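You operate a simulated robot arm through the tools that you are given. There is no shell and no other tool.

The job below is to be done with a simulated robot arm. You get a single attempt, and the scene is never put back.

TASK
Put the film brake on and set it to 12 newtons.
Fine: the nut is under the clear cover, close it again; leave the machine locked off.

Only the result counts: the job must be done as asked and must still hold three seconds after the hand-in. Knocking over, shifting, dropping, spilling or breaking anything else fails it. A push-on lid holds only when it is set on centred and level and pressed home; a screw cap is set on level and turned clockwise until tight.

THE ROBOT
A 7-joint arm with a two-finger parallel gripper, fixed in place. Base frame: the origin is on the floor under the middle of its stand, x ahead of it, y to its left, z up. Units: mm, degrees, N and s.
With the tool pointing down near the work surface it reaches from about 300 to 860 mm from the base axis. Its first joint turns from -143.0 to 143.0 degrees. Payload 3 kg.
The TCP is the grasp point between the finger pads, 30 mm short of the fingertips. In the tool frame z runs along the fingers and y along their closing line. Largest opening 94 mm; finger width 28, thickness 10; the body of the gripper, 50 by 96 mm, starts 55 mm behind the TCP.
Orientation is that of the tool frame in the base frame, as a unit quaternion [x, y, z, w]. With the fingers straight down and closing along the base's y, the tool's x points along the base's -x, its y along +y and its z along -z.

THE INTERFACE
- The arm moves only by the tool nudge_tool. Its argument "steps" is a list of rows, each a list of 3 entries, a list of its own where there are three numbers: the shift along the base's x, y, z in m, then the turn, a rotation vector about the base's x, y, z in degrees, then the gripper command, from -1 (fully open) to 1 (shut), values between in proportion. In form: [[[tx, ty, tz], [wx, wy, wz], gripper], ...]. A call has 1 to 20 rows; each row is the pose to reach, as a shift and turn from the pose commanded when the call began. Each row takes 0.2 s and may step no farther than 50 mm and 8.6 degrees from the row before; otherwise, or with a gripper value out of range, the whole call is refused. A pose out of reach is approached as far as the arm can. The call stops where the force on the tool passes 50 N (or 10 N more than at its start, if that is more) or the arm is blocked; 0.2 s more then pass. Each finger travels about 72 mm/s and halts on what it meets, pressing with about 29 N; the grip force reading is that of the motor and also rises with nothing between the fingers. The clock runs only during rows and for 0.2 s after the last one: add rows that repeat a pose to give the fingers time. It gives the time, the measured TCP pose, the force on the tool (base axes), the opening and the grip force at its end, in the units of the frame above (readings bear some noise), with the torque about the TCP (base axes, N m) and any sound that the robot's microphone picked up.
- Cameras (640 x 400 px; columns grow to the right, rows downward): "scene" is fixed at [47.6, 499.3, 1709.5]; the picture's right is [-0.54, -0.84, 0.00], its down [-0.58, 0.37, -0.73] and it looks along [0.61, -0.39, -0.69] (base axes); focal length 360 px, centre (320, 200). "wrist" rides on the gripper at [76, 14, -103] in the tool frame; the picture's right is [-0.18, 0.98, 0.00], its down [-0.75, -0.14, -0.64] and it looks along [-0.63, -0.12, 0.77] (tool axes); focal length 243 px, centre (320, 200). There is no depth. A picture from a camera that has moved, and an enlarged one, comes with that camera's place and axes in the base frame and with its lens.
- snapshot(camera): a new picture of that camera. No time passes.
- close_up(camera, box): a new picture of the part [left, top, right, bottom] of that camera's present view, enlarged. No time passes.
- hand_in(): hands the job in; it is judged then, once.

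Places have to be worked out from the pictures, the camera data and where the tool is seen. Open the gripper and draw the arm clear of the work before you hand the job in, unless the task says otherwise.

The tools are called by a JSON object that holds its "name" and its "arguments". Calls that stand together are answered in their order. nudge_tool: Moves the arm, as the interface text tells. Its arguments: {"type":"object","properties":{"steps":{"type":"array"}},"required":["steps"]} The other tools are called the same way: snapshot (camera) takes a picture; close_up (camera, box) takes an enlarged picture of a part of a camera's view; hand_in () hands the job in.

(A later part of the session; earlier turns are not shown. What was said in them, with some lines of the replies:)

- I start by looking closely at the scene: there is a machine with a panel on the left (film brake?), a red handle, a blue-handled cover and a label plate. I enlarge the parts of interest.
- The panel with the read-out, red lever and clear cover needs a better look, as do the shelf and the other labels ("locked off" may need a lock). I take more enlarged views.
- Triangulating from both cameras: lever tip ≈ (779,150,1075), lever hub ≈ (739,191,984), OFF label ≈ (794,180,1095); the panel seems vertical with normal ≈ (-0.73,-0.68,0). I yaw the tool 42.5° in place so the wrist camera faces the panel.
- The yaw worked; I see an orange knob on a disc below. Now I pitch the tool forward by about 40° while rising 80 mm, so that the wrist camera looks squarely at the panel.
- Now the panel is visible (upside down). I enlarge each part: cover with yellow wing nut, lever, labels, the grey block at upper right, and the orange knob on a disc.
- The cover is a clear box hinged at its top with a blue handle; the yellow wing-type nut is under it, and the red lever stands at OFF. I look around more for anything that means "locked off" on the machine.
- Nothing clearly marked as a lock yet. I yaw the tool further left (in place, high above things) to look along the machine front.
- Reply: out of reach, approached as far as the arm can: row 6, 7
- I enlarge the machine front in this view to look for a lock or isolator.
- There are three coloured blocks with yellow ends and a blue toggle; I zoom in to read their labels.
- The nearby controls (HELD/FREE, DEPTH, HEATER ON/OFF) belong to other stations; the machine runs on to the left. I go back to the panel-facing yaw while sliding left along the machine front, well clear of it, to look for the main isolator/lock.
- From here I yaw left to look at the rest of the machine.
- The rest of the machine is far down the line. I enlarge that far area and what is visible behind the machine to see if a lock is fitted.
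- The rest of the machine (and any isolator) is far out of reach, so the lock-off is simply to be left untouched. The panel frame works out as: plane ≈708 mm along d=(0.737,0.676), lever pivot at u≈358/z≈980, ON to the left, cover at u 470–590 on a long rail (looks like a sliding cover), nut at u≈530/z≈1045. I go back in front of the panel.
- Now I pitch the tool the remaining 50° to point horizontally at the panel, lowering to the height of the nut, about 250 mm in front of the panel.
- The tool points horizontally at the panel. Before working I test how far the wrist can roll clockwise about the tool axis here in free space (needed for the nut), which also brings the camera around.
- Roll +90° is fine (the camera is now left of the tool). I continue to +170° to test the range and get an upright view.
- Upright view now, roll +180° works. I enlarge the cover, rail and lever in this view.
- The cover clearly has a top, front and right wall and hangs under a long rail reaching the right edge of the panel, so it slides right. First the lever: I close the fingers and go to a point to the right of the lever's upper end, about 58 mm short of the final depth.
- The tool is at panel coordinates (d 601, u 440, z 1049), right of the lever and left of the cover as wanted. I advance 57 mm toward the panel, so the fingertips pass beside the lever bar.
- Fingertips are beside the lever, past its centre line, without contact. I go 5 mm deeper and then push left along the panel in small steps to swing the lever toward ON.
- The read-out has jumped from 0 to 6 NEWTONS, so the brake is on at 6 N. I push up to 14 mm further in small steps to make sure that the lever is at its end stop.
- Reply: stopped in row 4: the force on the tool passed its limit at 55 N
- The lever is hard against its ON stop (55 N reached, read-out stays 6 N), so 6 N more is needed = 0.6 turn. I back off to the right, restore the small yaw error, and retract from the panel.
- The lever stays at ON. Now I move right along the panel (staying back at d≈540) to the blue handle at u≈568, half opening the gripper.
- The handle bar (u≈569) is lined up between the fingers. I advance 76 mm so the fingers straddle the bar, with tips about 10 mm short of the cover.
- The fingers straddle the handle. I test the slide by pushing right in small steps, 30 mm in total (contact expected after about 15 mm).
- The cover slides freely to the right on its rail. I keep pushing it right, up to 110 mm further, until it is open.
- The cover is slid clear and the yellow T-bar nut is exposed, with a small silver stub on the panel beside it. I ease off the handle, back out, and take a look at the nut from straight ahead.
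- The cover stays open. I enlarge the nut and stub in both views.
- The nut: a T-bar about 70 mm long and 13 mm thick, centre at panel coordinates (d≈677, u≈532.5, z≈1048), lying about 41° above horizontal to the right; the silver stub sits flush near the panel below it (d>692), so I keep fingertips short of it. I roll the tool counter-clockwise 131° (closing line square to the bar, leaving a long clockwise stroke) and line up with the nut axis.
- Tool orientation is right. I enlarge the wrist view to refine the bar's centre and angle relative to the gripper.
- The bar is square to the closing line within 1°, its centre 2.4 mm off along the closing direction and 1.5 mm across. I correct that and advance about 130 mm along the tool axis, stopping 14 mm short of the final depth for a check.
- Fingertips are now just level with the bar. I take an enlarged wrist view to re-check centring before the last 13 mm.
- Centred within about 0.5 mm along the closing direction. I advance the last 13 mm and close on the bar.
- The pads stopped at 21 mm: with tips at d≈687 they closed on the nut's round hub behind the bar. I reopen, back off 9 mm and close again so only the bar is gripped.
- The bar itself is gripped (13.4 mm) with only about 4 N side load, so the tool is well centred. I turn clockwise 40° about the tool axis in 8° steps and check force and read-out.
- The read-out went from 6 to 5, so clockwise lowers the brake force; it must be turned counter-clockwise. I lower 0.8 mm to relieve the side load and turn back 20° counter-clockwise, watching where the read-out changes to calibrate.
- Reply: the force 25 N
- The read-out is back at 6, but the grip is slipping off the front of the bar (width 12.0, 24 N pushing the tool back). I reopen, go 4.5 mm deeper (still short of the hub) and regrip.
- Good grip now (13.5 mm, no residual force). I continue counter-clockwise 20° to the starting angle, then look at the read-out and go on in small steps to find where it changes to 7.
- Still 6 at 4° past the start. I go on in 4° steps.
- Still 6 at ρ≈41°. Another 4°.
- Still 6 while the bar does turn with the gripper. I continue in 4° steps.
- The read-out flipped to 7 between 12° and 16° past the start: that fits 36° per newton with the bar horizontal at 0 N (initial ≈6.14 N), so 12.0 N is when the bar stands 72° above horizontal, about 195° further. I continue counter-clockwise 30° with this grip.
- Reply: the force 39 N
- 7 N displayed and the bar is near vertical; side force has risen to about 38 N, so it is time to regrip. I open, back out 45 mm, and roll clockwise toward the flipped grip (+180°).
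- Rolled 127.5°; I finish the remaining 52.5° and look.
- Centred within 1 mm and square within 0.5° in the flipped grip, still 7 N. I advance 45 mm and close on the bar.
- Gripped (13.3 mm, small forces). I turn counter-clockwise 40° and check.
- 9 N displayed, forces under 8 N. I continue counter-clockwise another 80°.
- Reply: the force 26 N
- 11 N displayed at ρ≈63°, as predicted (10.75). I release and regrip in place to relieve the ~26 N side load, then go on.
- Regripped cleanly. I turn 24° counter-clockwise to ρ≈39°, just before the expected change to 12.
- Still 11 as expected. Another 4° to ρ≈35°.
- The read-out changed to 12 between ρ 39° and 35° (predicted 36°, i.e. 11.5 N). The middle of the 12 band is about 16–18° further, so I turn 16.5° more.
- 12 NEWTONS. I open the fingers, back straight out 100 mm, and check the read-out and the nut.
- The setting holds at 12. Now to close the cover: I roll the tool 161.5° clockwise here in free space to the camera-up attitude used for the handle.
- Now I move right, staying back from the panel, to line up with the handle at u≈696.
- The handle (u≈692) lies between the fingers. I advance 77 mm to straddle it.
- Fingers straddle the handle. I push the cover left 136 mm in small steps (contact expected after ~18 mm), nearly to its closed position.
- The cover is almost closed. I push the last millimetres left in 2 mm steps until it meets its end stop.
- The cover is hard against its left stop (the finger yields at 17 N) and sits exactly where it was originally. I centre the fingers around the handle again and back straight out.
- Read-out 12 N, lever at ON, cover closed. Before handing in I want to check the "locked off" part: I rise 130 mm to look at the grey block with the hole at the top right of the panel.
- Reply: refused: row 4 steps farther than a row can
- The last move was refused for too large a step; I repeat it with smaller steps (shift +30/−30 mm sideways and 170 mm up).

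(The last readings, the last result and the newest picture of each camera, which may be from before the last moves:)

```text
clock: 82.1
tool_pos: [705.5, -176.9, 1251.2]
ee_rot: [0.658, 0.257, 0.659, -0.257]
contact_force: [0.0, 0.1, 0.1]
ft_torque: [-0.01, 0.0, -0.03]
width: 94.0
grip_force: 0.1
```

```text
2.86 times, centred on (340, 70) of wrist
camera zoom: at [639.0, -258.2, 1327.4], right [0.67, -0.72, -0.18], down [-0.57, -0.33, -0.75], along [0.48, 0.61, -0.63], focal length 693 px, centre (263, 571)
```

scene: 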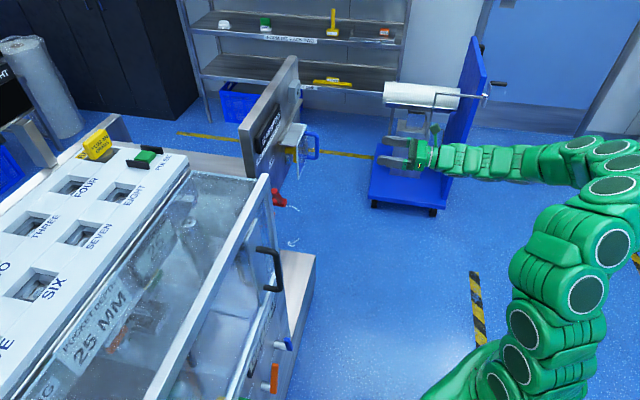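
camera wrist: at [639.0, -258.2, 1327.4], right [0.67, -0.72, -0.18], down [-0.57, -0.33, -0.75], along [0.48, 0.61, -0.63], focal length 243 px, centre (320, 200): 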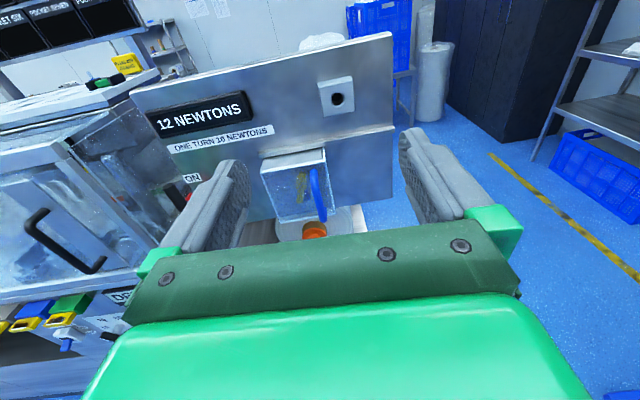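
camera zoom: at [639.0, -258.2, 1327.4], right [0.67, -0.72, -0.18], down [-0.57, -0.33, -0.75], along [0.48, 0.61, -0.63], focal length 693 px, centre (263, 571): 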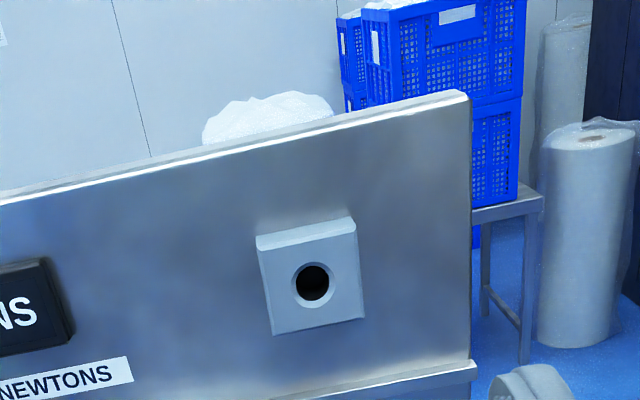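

That block is just a plain socket with no lock or label. I slide left along the machine (well clear, d≈400) to look at the controls below DEPTH once more from above, to be sure nothing there belongs to the lock-off.

{"name": "nudge_tool", "arguments": {"steps": [[[-0.0315, 0.0344, 0], [0, 0, 0], -1], [[-0.0631, 0.0688, 0], [0, 0, 0], -1], [[-0.0946, 0.1032, 0], [0, 0, 0], -1], [[-0.1261, 0.1376, 0], [0, 0, 0], -1], [[-0.1577, 0.172, 0], [0, 0, 0], -1], [[-0.1892, 0.2065, 0], [0, 0, 0], -1], [[-0.2207, 0.2409, 0], [0, 0, 0], -1], [[-0.2523, 0.2753, 0], [0, 0, 0], -1], [[-0.2838, 0.3097, 0], [0, 0, 0], -1], [[-0.2838, 0.3097, 0], [0, 0, 0], -1]]}}

{"name": "snapshot", "arguments": {"camera": "wrist"}}

{"name": "close_up", "arguments": {"camera": "wrist", "box": [0, 0, 220, 240]}}

{"name": "close_up", "arguments": {"camera": "wrist", "box": [200, 0, 440, 180]}}

```text
clock: 84.3
tool_pos: [493.3, 108.5, 1348.0]
ee_rot: [0.66, 0.256, 0.659, -0.257]
contact_force: [0.2, -0.4, -0.2]
ft_torque: [-0.02, 0.01, 0.0]
width: 93.9
grip_force: 0.0
out of reach, approached as far as the arm can: row 6, 7, 8, 9, 10
```

```text
taken
camera wrist: at [427.7, 27.6, 1424.0], right [0.67, -0.72, -0.18], down [-0.57, -0.33, -0.75], along [0.48, 0.61, -0.63], focal length 243 px, centre (320, 200)
```

wrist: 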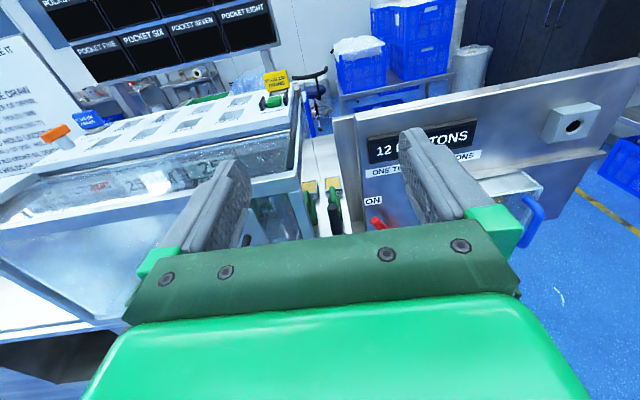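

```text
1.67 times, centred on (110, 120) of wrist
camera zoom: at [427.7, 27.6, 1424.0], right [0.67, -0.72, -0.18], down [-0.57, -0.33, -0.75], along [0.48, 0.61, -0.63], focal length 404 px, centre (670, 333)
```

zoom: 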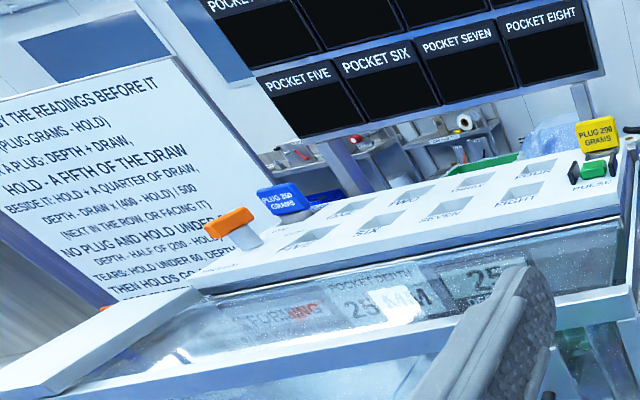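

```text
2.22 times, centred on (320, 90) of wrist
camera zoom: at [427.7, 27.6, 1424.0], right [0.67, -0.72, -0.18], down [-0.57, -0.33, -0.75], along [0.48, 0.61, -0.63], focal length 539 px, centre (320, 444)
```

zoom: 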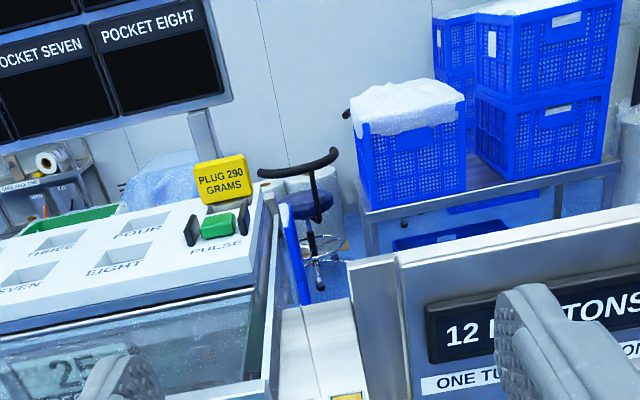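

There is an instruction board behind the machine; I enlarge it in case it says something about the brake or lock-off.

{"name": "close_up", "arguments": {"camera": "wrist", "box": [0, 30, 110, 140]}}

{"name": "close_up", "arguments": {"camera": "wrist", "box": [0, 100, 160, 220]}}

{"name": "close_up", "arguments": {"camera": "wrist", "box": [0, 300, 160, 400]}}

```text
3.64 times, centred on (55, 85) of wrist
camera zoom: at [427.7, 27.6, 1424.0], right [0.67, -0.72, -0.18], down [-0.57, -0.33, -0.75], along [0.48, 0.61, -0.63], focal length 882 px, centre (1284, 618)
```

zoom: 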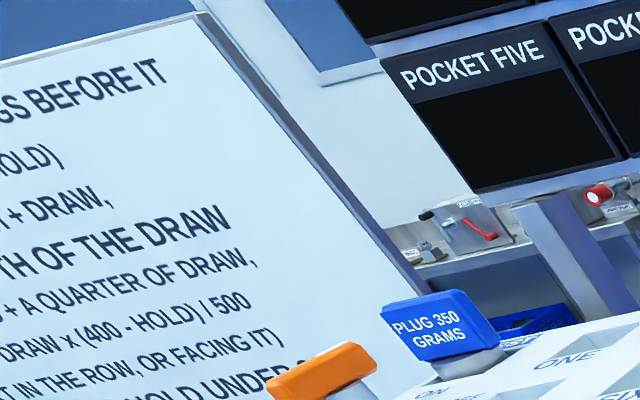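

```text
3.33 times, centred on (80, 160) of wrist
camera zoom: at [427.7, 27.6, 1424.0], right [0.67, -0.72, -0.18], down [-0.57, -0.33, -0.75], along [0.48, 0.61, -0.63], focal length 809 px, centre (1120, 333)
```

zoom: 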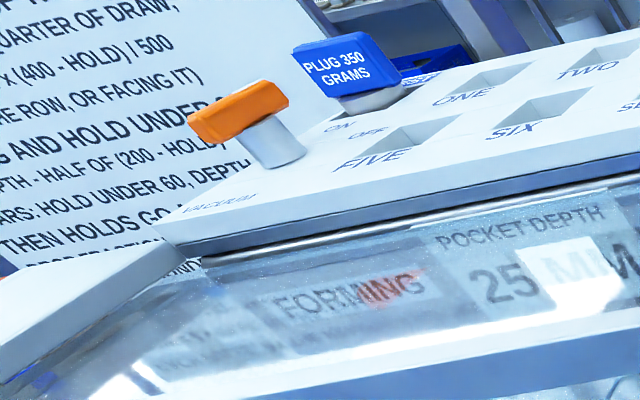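

```text
4.00 times, centred on (80, 350) of wrist
camera zoom: at [427.7, 27.6, 1424.0], right [0.67, -0.72, -0.18], down [-0.57, -0.33, -0.75], along [0.48, 0.61, -0.63], focal length 970 px, centre (1280, -400)
```

zoom: 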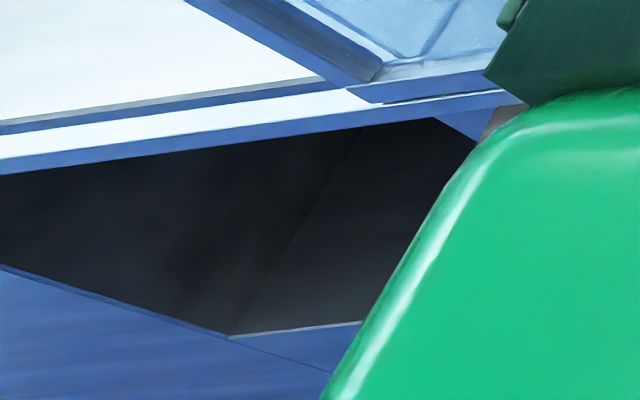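

Nothing about a lock there, but I want one closer look at the three coloured blocks below DEPTH. I roll the tool back counter-clockwise in free space first (the camera-up attitude is at its limit here).

{"name": "nudge_tool", "arguments": {"steps": [[[0, 0, 0], [-6.27, -5.74, 0], -1], [[0, 0, 0], [-12.53, -11.49, 0], -1], [[0, 0, 0], [-18.8, -17.23, 0], -1], [[0, 0, 0], [-25.07, -22.97, 0], -1], [[0, 0, 0], [-31.34, -28.71, 0], -1], [[0, 0, 0], [-37.6, -34.46, 0], -1], [[0, 0, 0], [-43.87, -40.2, 0], -1], [[0, 0, 0], [-50.14, -45.94, 0], -1], [[0, 0, 0], [-56.4, -51.68, 0], -1], [[0, 0, 0], [-62.67, -57.43, 0], -1], [[0, 0, 0], [-68.94, -63.17, 0], -1], [[0, 0, 0], [-75.2, -68.91, 0], -1], [[0, 0, 0], [-81.47, -74.65, 0], -1], [[0, 0, 0], [-87.74, -80.4, 0], -1], [[0, 0, 0], [-94.0, -86.14, 0], -1], [[0, 0, 0], [-100.27, -91.88, 0], -1], [[0, 0, 0], [-106.54, -97.62, 0], -1], [[0, 0, 0], [-112.81, -103.37, 0], -1], [[0, 0, 0], [-119.07, -109.11, 0], -1], [[0, 0, 0], [-125.34, -114.85, 0], -1]]}}

{"name": "snapshot", "arguments": {"camera": "scene"}}

```text
clock: 88.5
tool_pos: [495.9, 104.5, 1349.6]
ee_rot: [-0.198, 0.68, 0.311, 0.634]
contact_force: [-0.2, 1.2, 0.4]
ft_torque: [0.0, 0.0, 0.02]
width: 94.1
grip_force: 0.0
```

```text
taken
```

scene: 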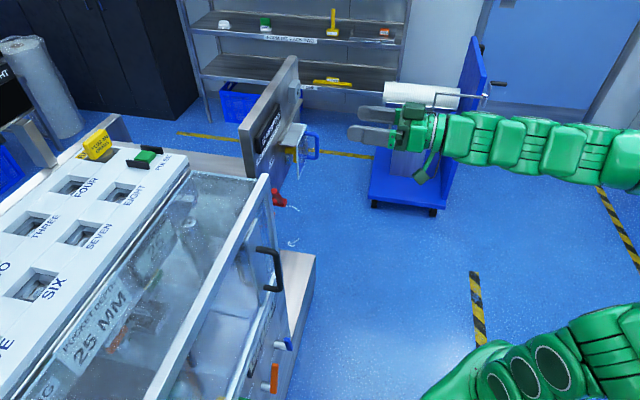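

I now pitch the tool down about 80° while moving left and down (staying more than 150 mm in front of the machine) to view those blocks.

{"name": "nudge_tool", "arguments": {"steps": [[[-0.0271, 0.0258, -0.0292], [-4.5, 4.92, 0], -1], [[-0.0542, 0.0517, -0.0583], [-9.0, 9.84, 0], -1], [[-0.0813, 0.0775, -0.0875], [-13.5, 14.75, 0], -1], [[-0.1083, 0.1033, -0.1167], [-18.0, 19.67, 0], -1], [[-0.1354, 0.1292, -0.1458], [-22.5, 24.59, 0], -1], [[-0.1625, 0.155, -0.175], [-27.0, 29.5, 0], -1], [[-0.1896, 0.1808, -0.2042], [-31.5, 34.42, 0], -1], [[-0.2167, 0.2067, -0.2333], [-36.0, 39.34, 0], -1], [[-0.2438, 0.2325, -0.2625], [-40.5, 44.26, 0], -1], [[-0.2708, 0.2583, -0.2917], [-45.0, 49.17, 0], -1], [[-0.2979, 0.2842, -0.3208], [-49.5, 54.09, 0], -1], [[-0.325, 0.31, -0.35], [-54.0, 59.0, 0], -1], [[-0.325, 0.31, -0.35], [-54.0, 59.0, 0], -1]]}}

{"name": "snapshot", "arguments": {"camera": "wrist"}}

{"name": "snapshot", "arguments": {"camera": "scene"}}

```text
clock: 91.3
tool_pos: [147.0, 421.1, 995.6]
ee_rot: [-0.265, 0.962, 0.066, 0.024]
contact_force: [-0.2, -0.1, 0.8]
ft_torque: [0.0, 0.0, -0.01]
width: 94.1
grip_force: 0.2
out of reach, approached as far as the arm can: row 1, 2, 3, 4, 5, 6, 7, 8
```

```text
taken
camera wrist: at [72.7, 380.3, 1092.8], right [-0.35, 0.93, 0.13], down [0.71, 0.17, 0.68], along [0.61, 0.33, -0.72], focal length 243 px, centre (320, 200)
```

wrist: 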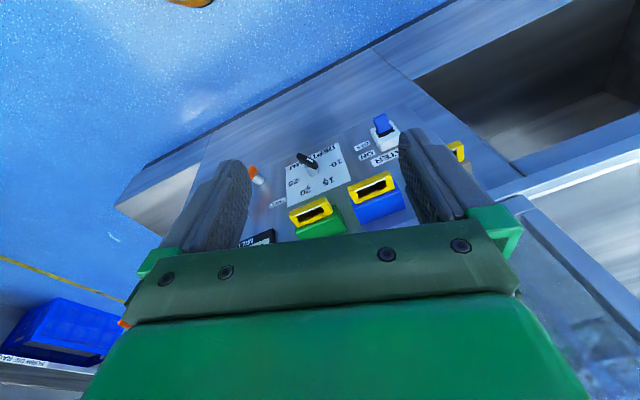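

```text
taken
```

scene: 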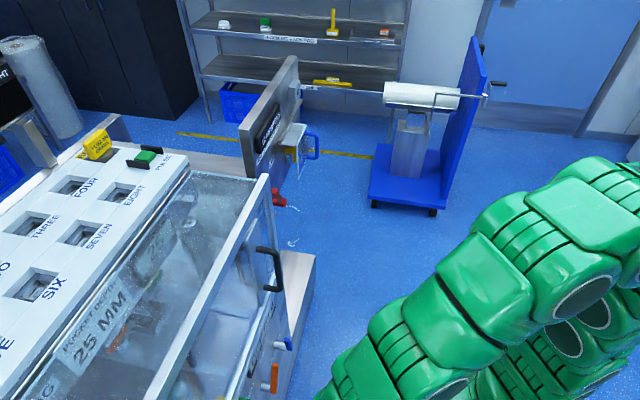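

I enlarge the blocks in this view.

{"name": "close_up", "arguments": {"camera": "wrist", "box": [260, 90, 480, 240]}}

{"name": "close_up", "arguments": {"camera": "wrist", "box": [340, 100, 420, 180]}}

{"name": "close_up", "arguments": {"camera": "wrist", "box": [400, 0, 640, 160]}}

```text
2.67 times, centred on (370, 165) of wrist
camera zoom: at [72.7, 380.3, 1092.8], right [-0.35, 0.93, 0.13], down [0.71, 0.17, 0.68], along [0.61, 0.33, -0.72], focal length 647 px, centre (187, 293)
```

zoom: 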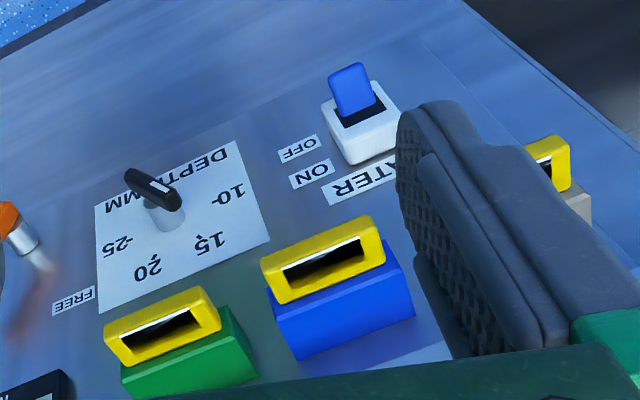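

```text
5.00 times, centred on (380, 140) of wrist
camera zoom: at [72.7, 380.3, 1092.8], right [-0.35, 0.93, 0.13], down [0.71, 0.17, 0.68], along [0.61, 0.33, -0.72], focal length 1213 px, centre (20, 500)
```

zoom: 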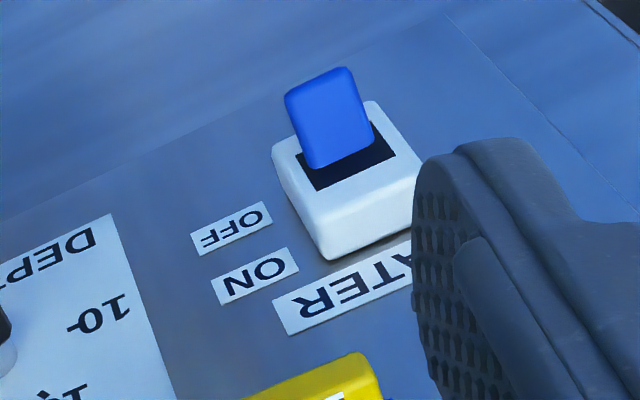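

```text
2.50 times, centred on (520, 80) of wrist
camera zoom: at [72.7, 380.3, 1092.8], right [-0.35, 0.93, 0.13], down [0.71, 0.17, 0.68], along [0.61, 0.33, -0.72], focal length 606 px, centre (-180, 500)
```

zoom: 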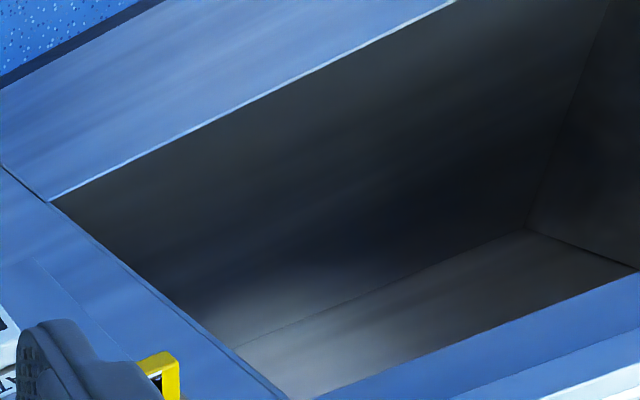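

Those are guarded push-buttons (green, blue, grey) and the heater switch, which is OFF; nothing to touch. I yaw further left once to see whether a padlocked isolator sits on the left part of the machine.

{"name": "nudge_tool", "arguments": {"steps": [[[0, 0, 0.02], [0, 0, 8.5], -1], [[0, 0, 0.04], [0, 0, 17], -1], [[0, 0, 0.06], [0, 0, 25.5], -1], [[0, 0, 0.08], [0, 0, 34], -1], [[0, 0, 0.1], [0, 0, 42.5], -1], [[0, 0, 0.1], [0, 0, 42.5], -1]]}}

{"name": "snapshot", "arguments": {"camera": "wrist"}}

{"name": "close_up", "arguments": {"camera": "wrist", "box": [400, 0, 640, 220]}}

```text
clock: 92.7
tool_pos: [168.7, 414.3, 1098.7]
ee_rot: [-0.607, 0.79, 0.062, 0.06]
contact_force: [-0.5, -0.6, 0.3]
ft_torque: [-0.03, 0.0, 0.0]
width: 93.9
grip_force: 0.0
```

```text
taken
camera wrist: at [133.9, 327.9, 1186.6], right [-0.9, 0.43, 0.06], down [0.32, 0.57, 0.76], along [0.29, 0.7, -0.65], focal length 243 px, centre (320, 200)
```

wrist: 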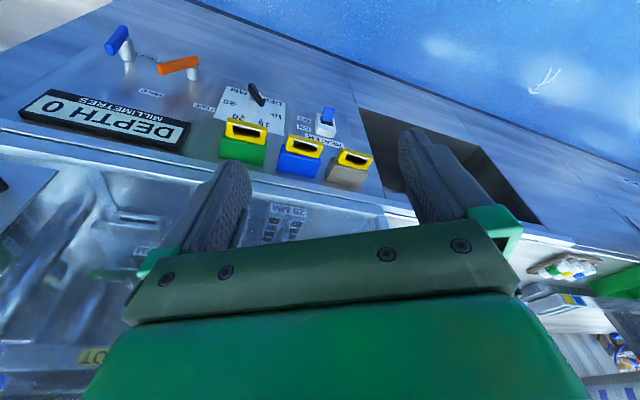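

```text
1.82 times, centred on (520, 110) of wrist
camera zoom: at [133.9, 327.9, 1186.6], right [-0.9, 0.43, 0.06], down [0.32, 0.57, 0.76], along [0.29, 0.7, -0.65], focal length 441 px, centre (-44, 364)
```

zoom: 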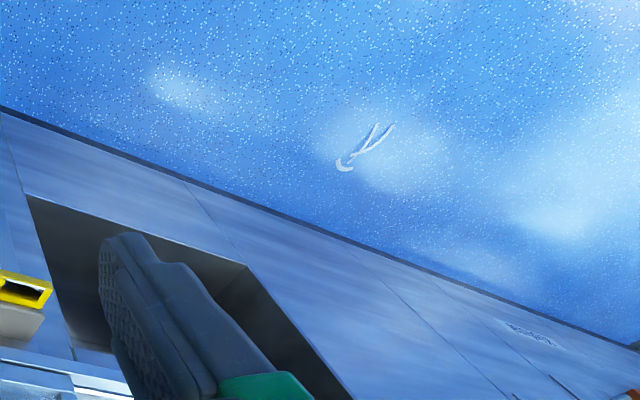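

I turn the view another 40° to the left and tilt up a bit.

{"name": "nudge_tool", "arguments": {"steps": [[[0, 0, 0.01], [0, 0, 8.5], -1], [[0, 0, 0.02], [0, 0, 17], -1], [[0, 0, 0.03], [0, 0, 25.5], -1], [[0, 0, 0.04], [0, 0, 34], -1], [[0, 0, 0.05], [0, 0, 42.5], -1], [[0, 0, 0.05], [0, 0, 42.5], -1]]}}

{"name": "snapshot", "arguments": {"camera": "wrist"}}

{"name": "close_up", "arguments": {"camera": "wrist", "box": [230, 0, 430, 150]}}

{"name": "close_up", "arguments": {"camera": "wrist", "box": [440, 0, 640, 260]}}

```text
clock: 94.1
tool_pos: [170.3, 416.5, 1147.8]
ee_rot: [0.852, -0.517, -0.08, -0.033]
contact_force: [0.6, -0.4, 0.0]
ft_torque: [0.01, 0.0, -0.04]
width: 94.0
grip_force: 0.0
```

```text
taken
camera wrist: at [202.4, 327.8, 1236.5], right [-0.95, -0.3, 0.06], down [-0.15, 0.64, 0.76], along [-0.26, 0.71, -0.65], focal length 243 px, centre (320, 200)
```

wrist: 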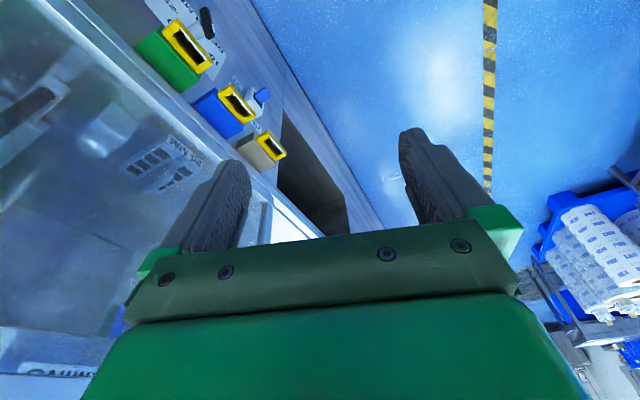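

```text
2.67 times, centred on (330, 75) of wrist
camera zoom: at [202.4, 327.8, 1236.5], right [-0.95, -0.3, 0.06], down [-0.15, 0.64, 0.76], along [-0.26, 0.71, -0.65], focal length 647 px, centre (293, 533)
```

zoom: 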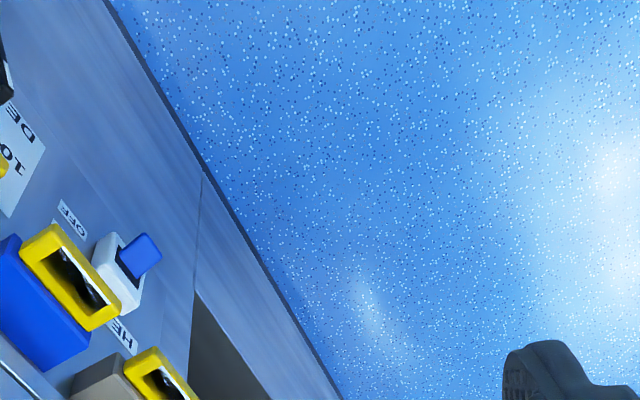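

```text
1.54 times, centred on (540, 130) of wrist
camera zoom: at [202.4, 327.8, 1236.5], right [-0.95, -0.3, 0.06], down [-0.15, 0.64, 0.76], along [-0.26, 0.71, -0.65], focal length 373 px, centre (-18, 308)
```

zoom: 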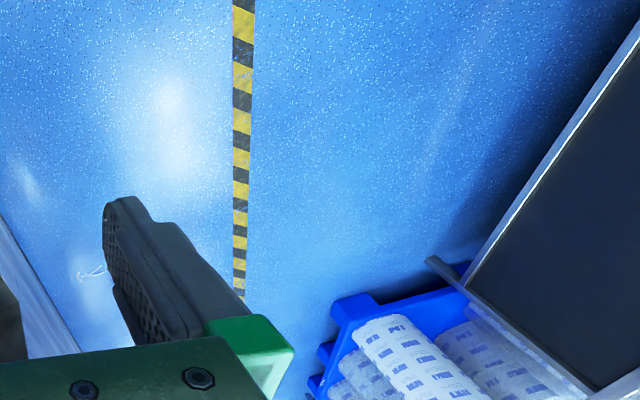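

I pitch the camera up 35° to look along the left part of the machine.

{"name": "nudge_tool", "arguments": {"steps": [[[0, 0, 0.01], [6.58, 2.38, 0], -1], [[0, 0, 0.02], [13.16, 4.76, 0], -1], [[0, 0, 0.03], [19.74, 7.14, 0], -1], [[0, 0, 0.04], [26.32, 9.52, 0], -1], [[0, 0, 0.05], [32.9, 11.9, 0], -1], [[0, 0, 0.05], [32.9, 11.9, 0], -1]]}}

{"name": "snapshot", "arguments": {"camera": "wrist"}}

{"name": "close_up", "arguments": {"camera": "wrist", "box": [230, 80, 430, 240]}}

{"name": "close_up", "arguments": {"camera": "wrist", "box": [440, 60, 640, 260]}}

```text
clock: 95.5
tool_pos: [170.6, 415.9, 1198.2]
ee_rot: [0.795, -0.473, -0.31, -0.218]
contact_force: [-0.9, 0.3, -0.1]
ft_torque: [-0.01, -0.02, 0.0]
width: 94.0
grip_force: 0.0
```

```text
taken
camera wrist: at [214.4, 295.9, 1217.2], right [-0.94, -0.33, 0.08], down [0.04, 0.12, 0.99], along [-0.34, 0.94, -0.1], focal length 243 px, centre (320, 200)
```

wrist: 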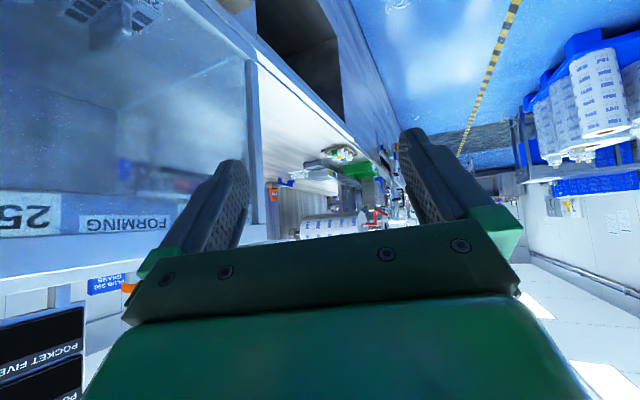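

```text
2.50 times, centred on (330, 160) of wrist
camera zoom: at [214.4, 295.9, 1217.2], right [-0.94, -0.33, 0.08], down [0.04, 0.12, 0.99], along [-0.34, 0.94, -0.1], focal length 606 px, centre (295, 300)
```

zoom: 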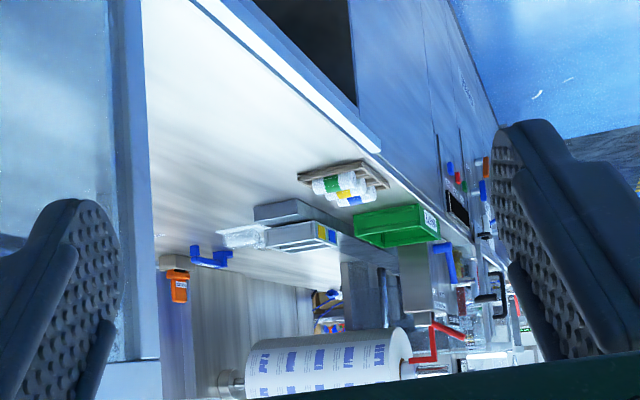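

```text
2.00 times, centred on (540, 160) of wrist
camera zoom: at [214.4, 295.9, 1217.2], right [-0.94, -0.33, 0.08], down [0.04, 0.12, 0.99], along [-0.34, 0.94, -0.1], focal length 485 px, centre (-120, 280)
```

zoom: 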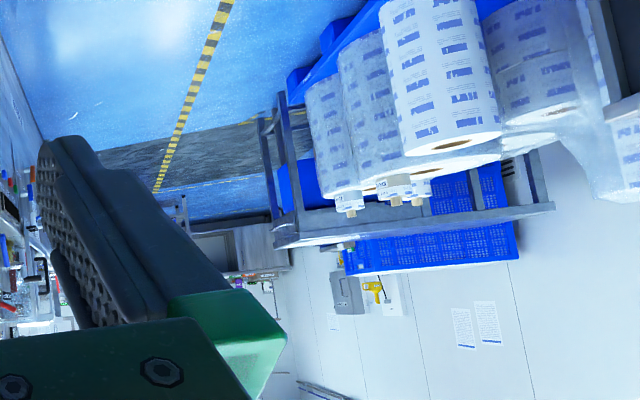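

I see an orange labelled item on a grey post at the machine's left and a grey box with something yellow on the wall; both could be the lock-off. I enlarge them.

{"name": "close_up", "arguments": {"camera": "wrist", "box": [255, 165, 315, 215]}}

{"name": "close_up", "arguments": {"camera": "wrist", "box": [530, 185, 600, 235]}}

{"name": "close_up", "arguments": {"camera": "wrist", "box": [320, 130, 400, 200]}}

{"name": "close_up", "arguments": {"camera": "wrist", "box": [375, 130, 415, 200]}}

```text
8.00 times, centred on (285, 190) of wrist
camera zoom: at [214.4, 295.9, 1217.2], right [-0.94, -0.33, 0.08], down [0.04, 0.12, 0.99], along [-0.34, 0.94, -0.1], focal length 1941 px, centre (600, 280)
```

zoom: 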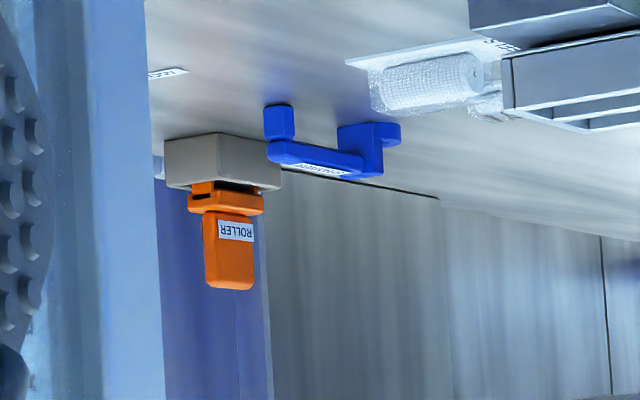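

```text
8.00 times, centred on (565, 210) of wrist
camera zoom: at [214.4, 295.9, 1217.2], right [-0.94, -0.33, 0.08], down [0.04, 0.12, 0.99], along [-0.34, 0.94, -0.1], focal length 1941 px, centre (-1640, 120)
```

zoom: 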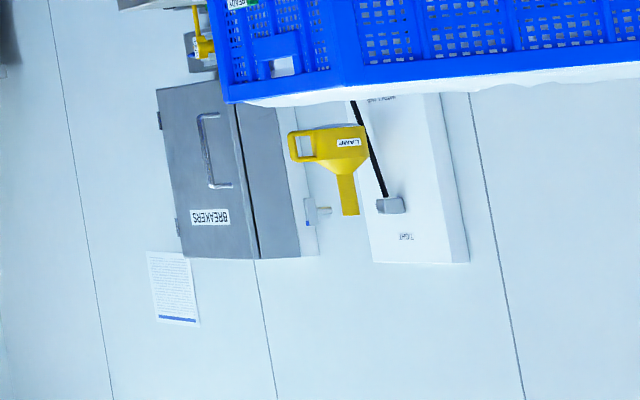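

```text
5.71 times, centred on (360, 165) of wrist
camera zoom: at [214.4, 295.9, 1217.2], right [-0.94, -0.33, 0.08], down [0.04, 0.12, 0.99], along [-0.34, 0.94, -0.1], focal length 1386 px, centre (91, 400)
```

zoom: 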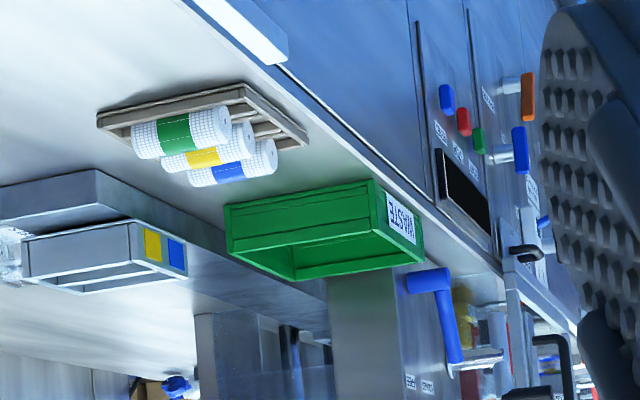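

```text
5.71 times, centred on (395, 165) of wrist
camera zoom: at [214.4, 295.9, 1217.2], right [-0.94, -0.33, 0.08], down [0.04, 0.12, 0.99], along [-0.34, 0.94, -0.1], focal length 1386 px, centre (-109, 400)
```

zoom: 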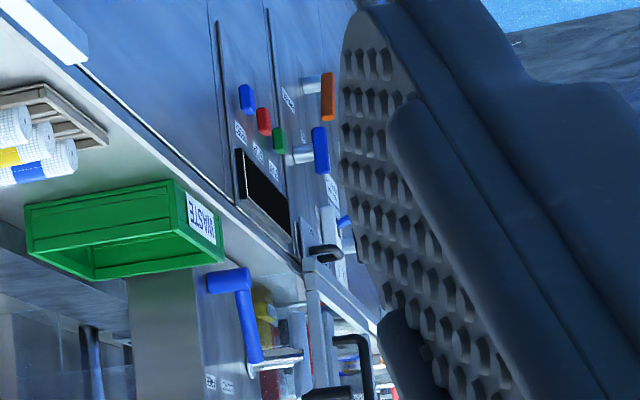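

No lock near the arm; the lock-off (breakers etc.) is well away and untouched, so it stays as it is. I take a last look at the panel before handing in.

{"name": "close_up", "arguments": {"camera": "scene", "box": [230, 80, 350, 220]}}

{"name": "snapshot", "arguments": {"camera": "scene"}}

```text
2.86 times, centred on (290, 150) of scene
camera zoom: at [47.6, 499.3, 1709.5], right [-0.54, -0.84, 0.0], down [-0.58, 0.37, -0.73], along [0.61, -0.39, -0.69], focal length 1030 px, centre (406, 343)
```

zoom: 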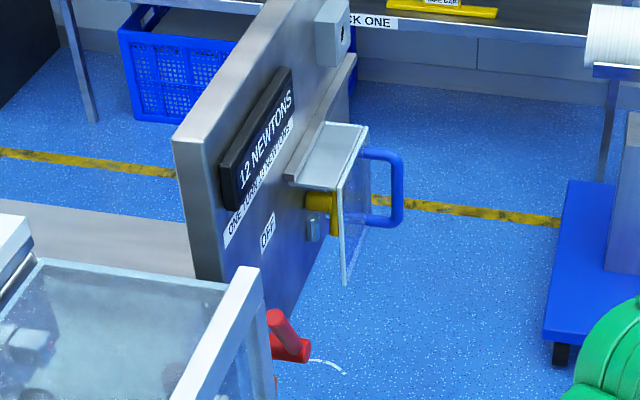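

```text
taken
```

scene: 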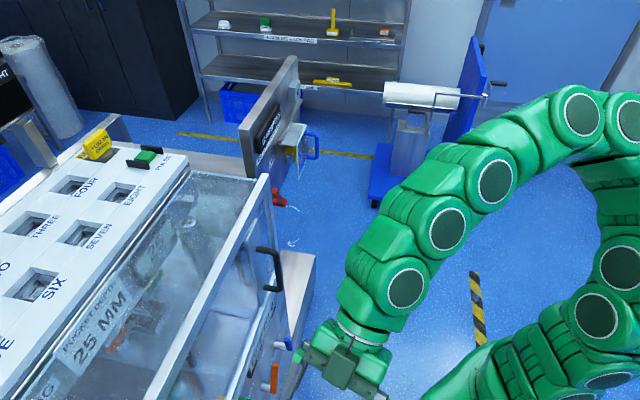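

One last check: there is an unread label low on the machine front further left. I enlarge it in the present wrist view.

{"name": "close_up", "arguments": {"camera": "wrist", "box": [370, 95, 410, 130]}}

{"name": "close_up", "arguments": {"camera": "wrist", "box": [330, 60, 410, 140]}}

```text
11.43 times, centred on (390, 112) of wrist
camera zoom: at [214.4, 295.9, 1217.2], right [-0.94, -0.33, 0.08], down [0.04, 0.12, 0.99], along [-0.34, 0.94, -0.1], focal length 2773 px, centre (-480, 1200)
```

zoom: 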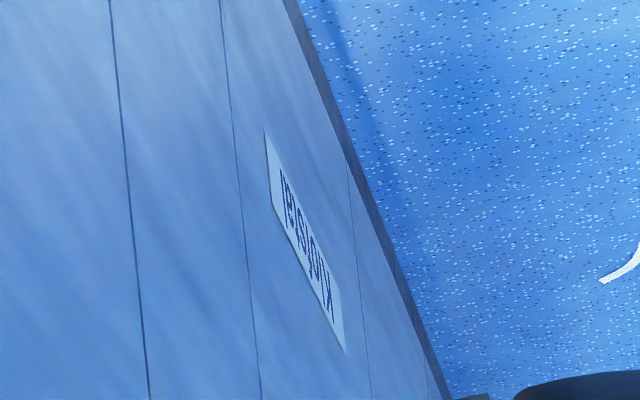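

```text
5.00 times, centred on (370, 100) of wrist
camera zoom: at [214.4, 295.9, 1217.2], right [-0.94, -0.33, 0.08], down [0.04, 0.12, 0.99], along [-0.34, 0.94, -0.1], focal length 1213 px, centre (70, 700)
```

zoom: 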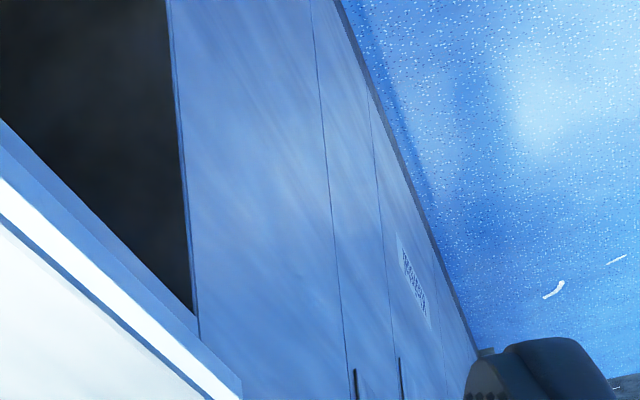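

That is only a name plate. The brake lever is at ON, the read-out holds at 12 NEWTONS, the cover is closed against its stop. I didn't find a lock and touched nothing else on the machine. The gripper is open and clear of the work, so I hand in.

{"name": "hand_in", "arguments": {}}

```text
The job is handed in.
```

The film brake is on and reads 12 newtons. I closed the clear cover over the nut again.

- **Lever:** I pushed the red lever to its ON stop, and the read-out went from 0 to 6 newtons.
- **Nut:** Turning it counter-clockwise raises the force. I set it near the middle of the range where the read-out shows 12, so the true value should be close to 12.0. The nut showed no movement when I let go.
- **Cover:** I slid it right to reach the nut, then pushed it back against its left stop, where it was at the start.
- **Lock-off:** I did not find a lock or isolator anywhere I could see, so I could not confirm that the machine is locked off. I touched nothing on the machine except the lever, the nut and the cover.

At hand-in the gripper was open and the arm was clear of the panel.
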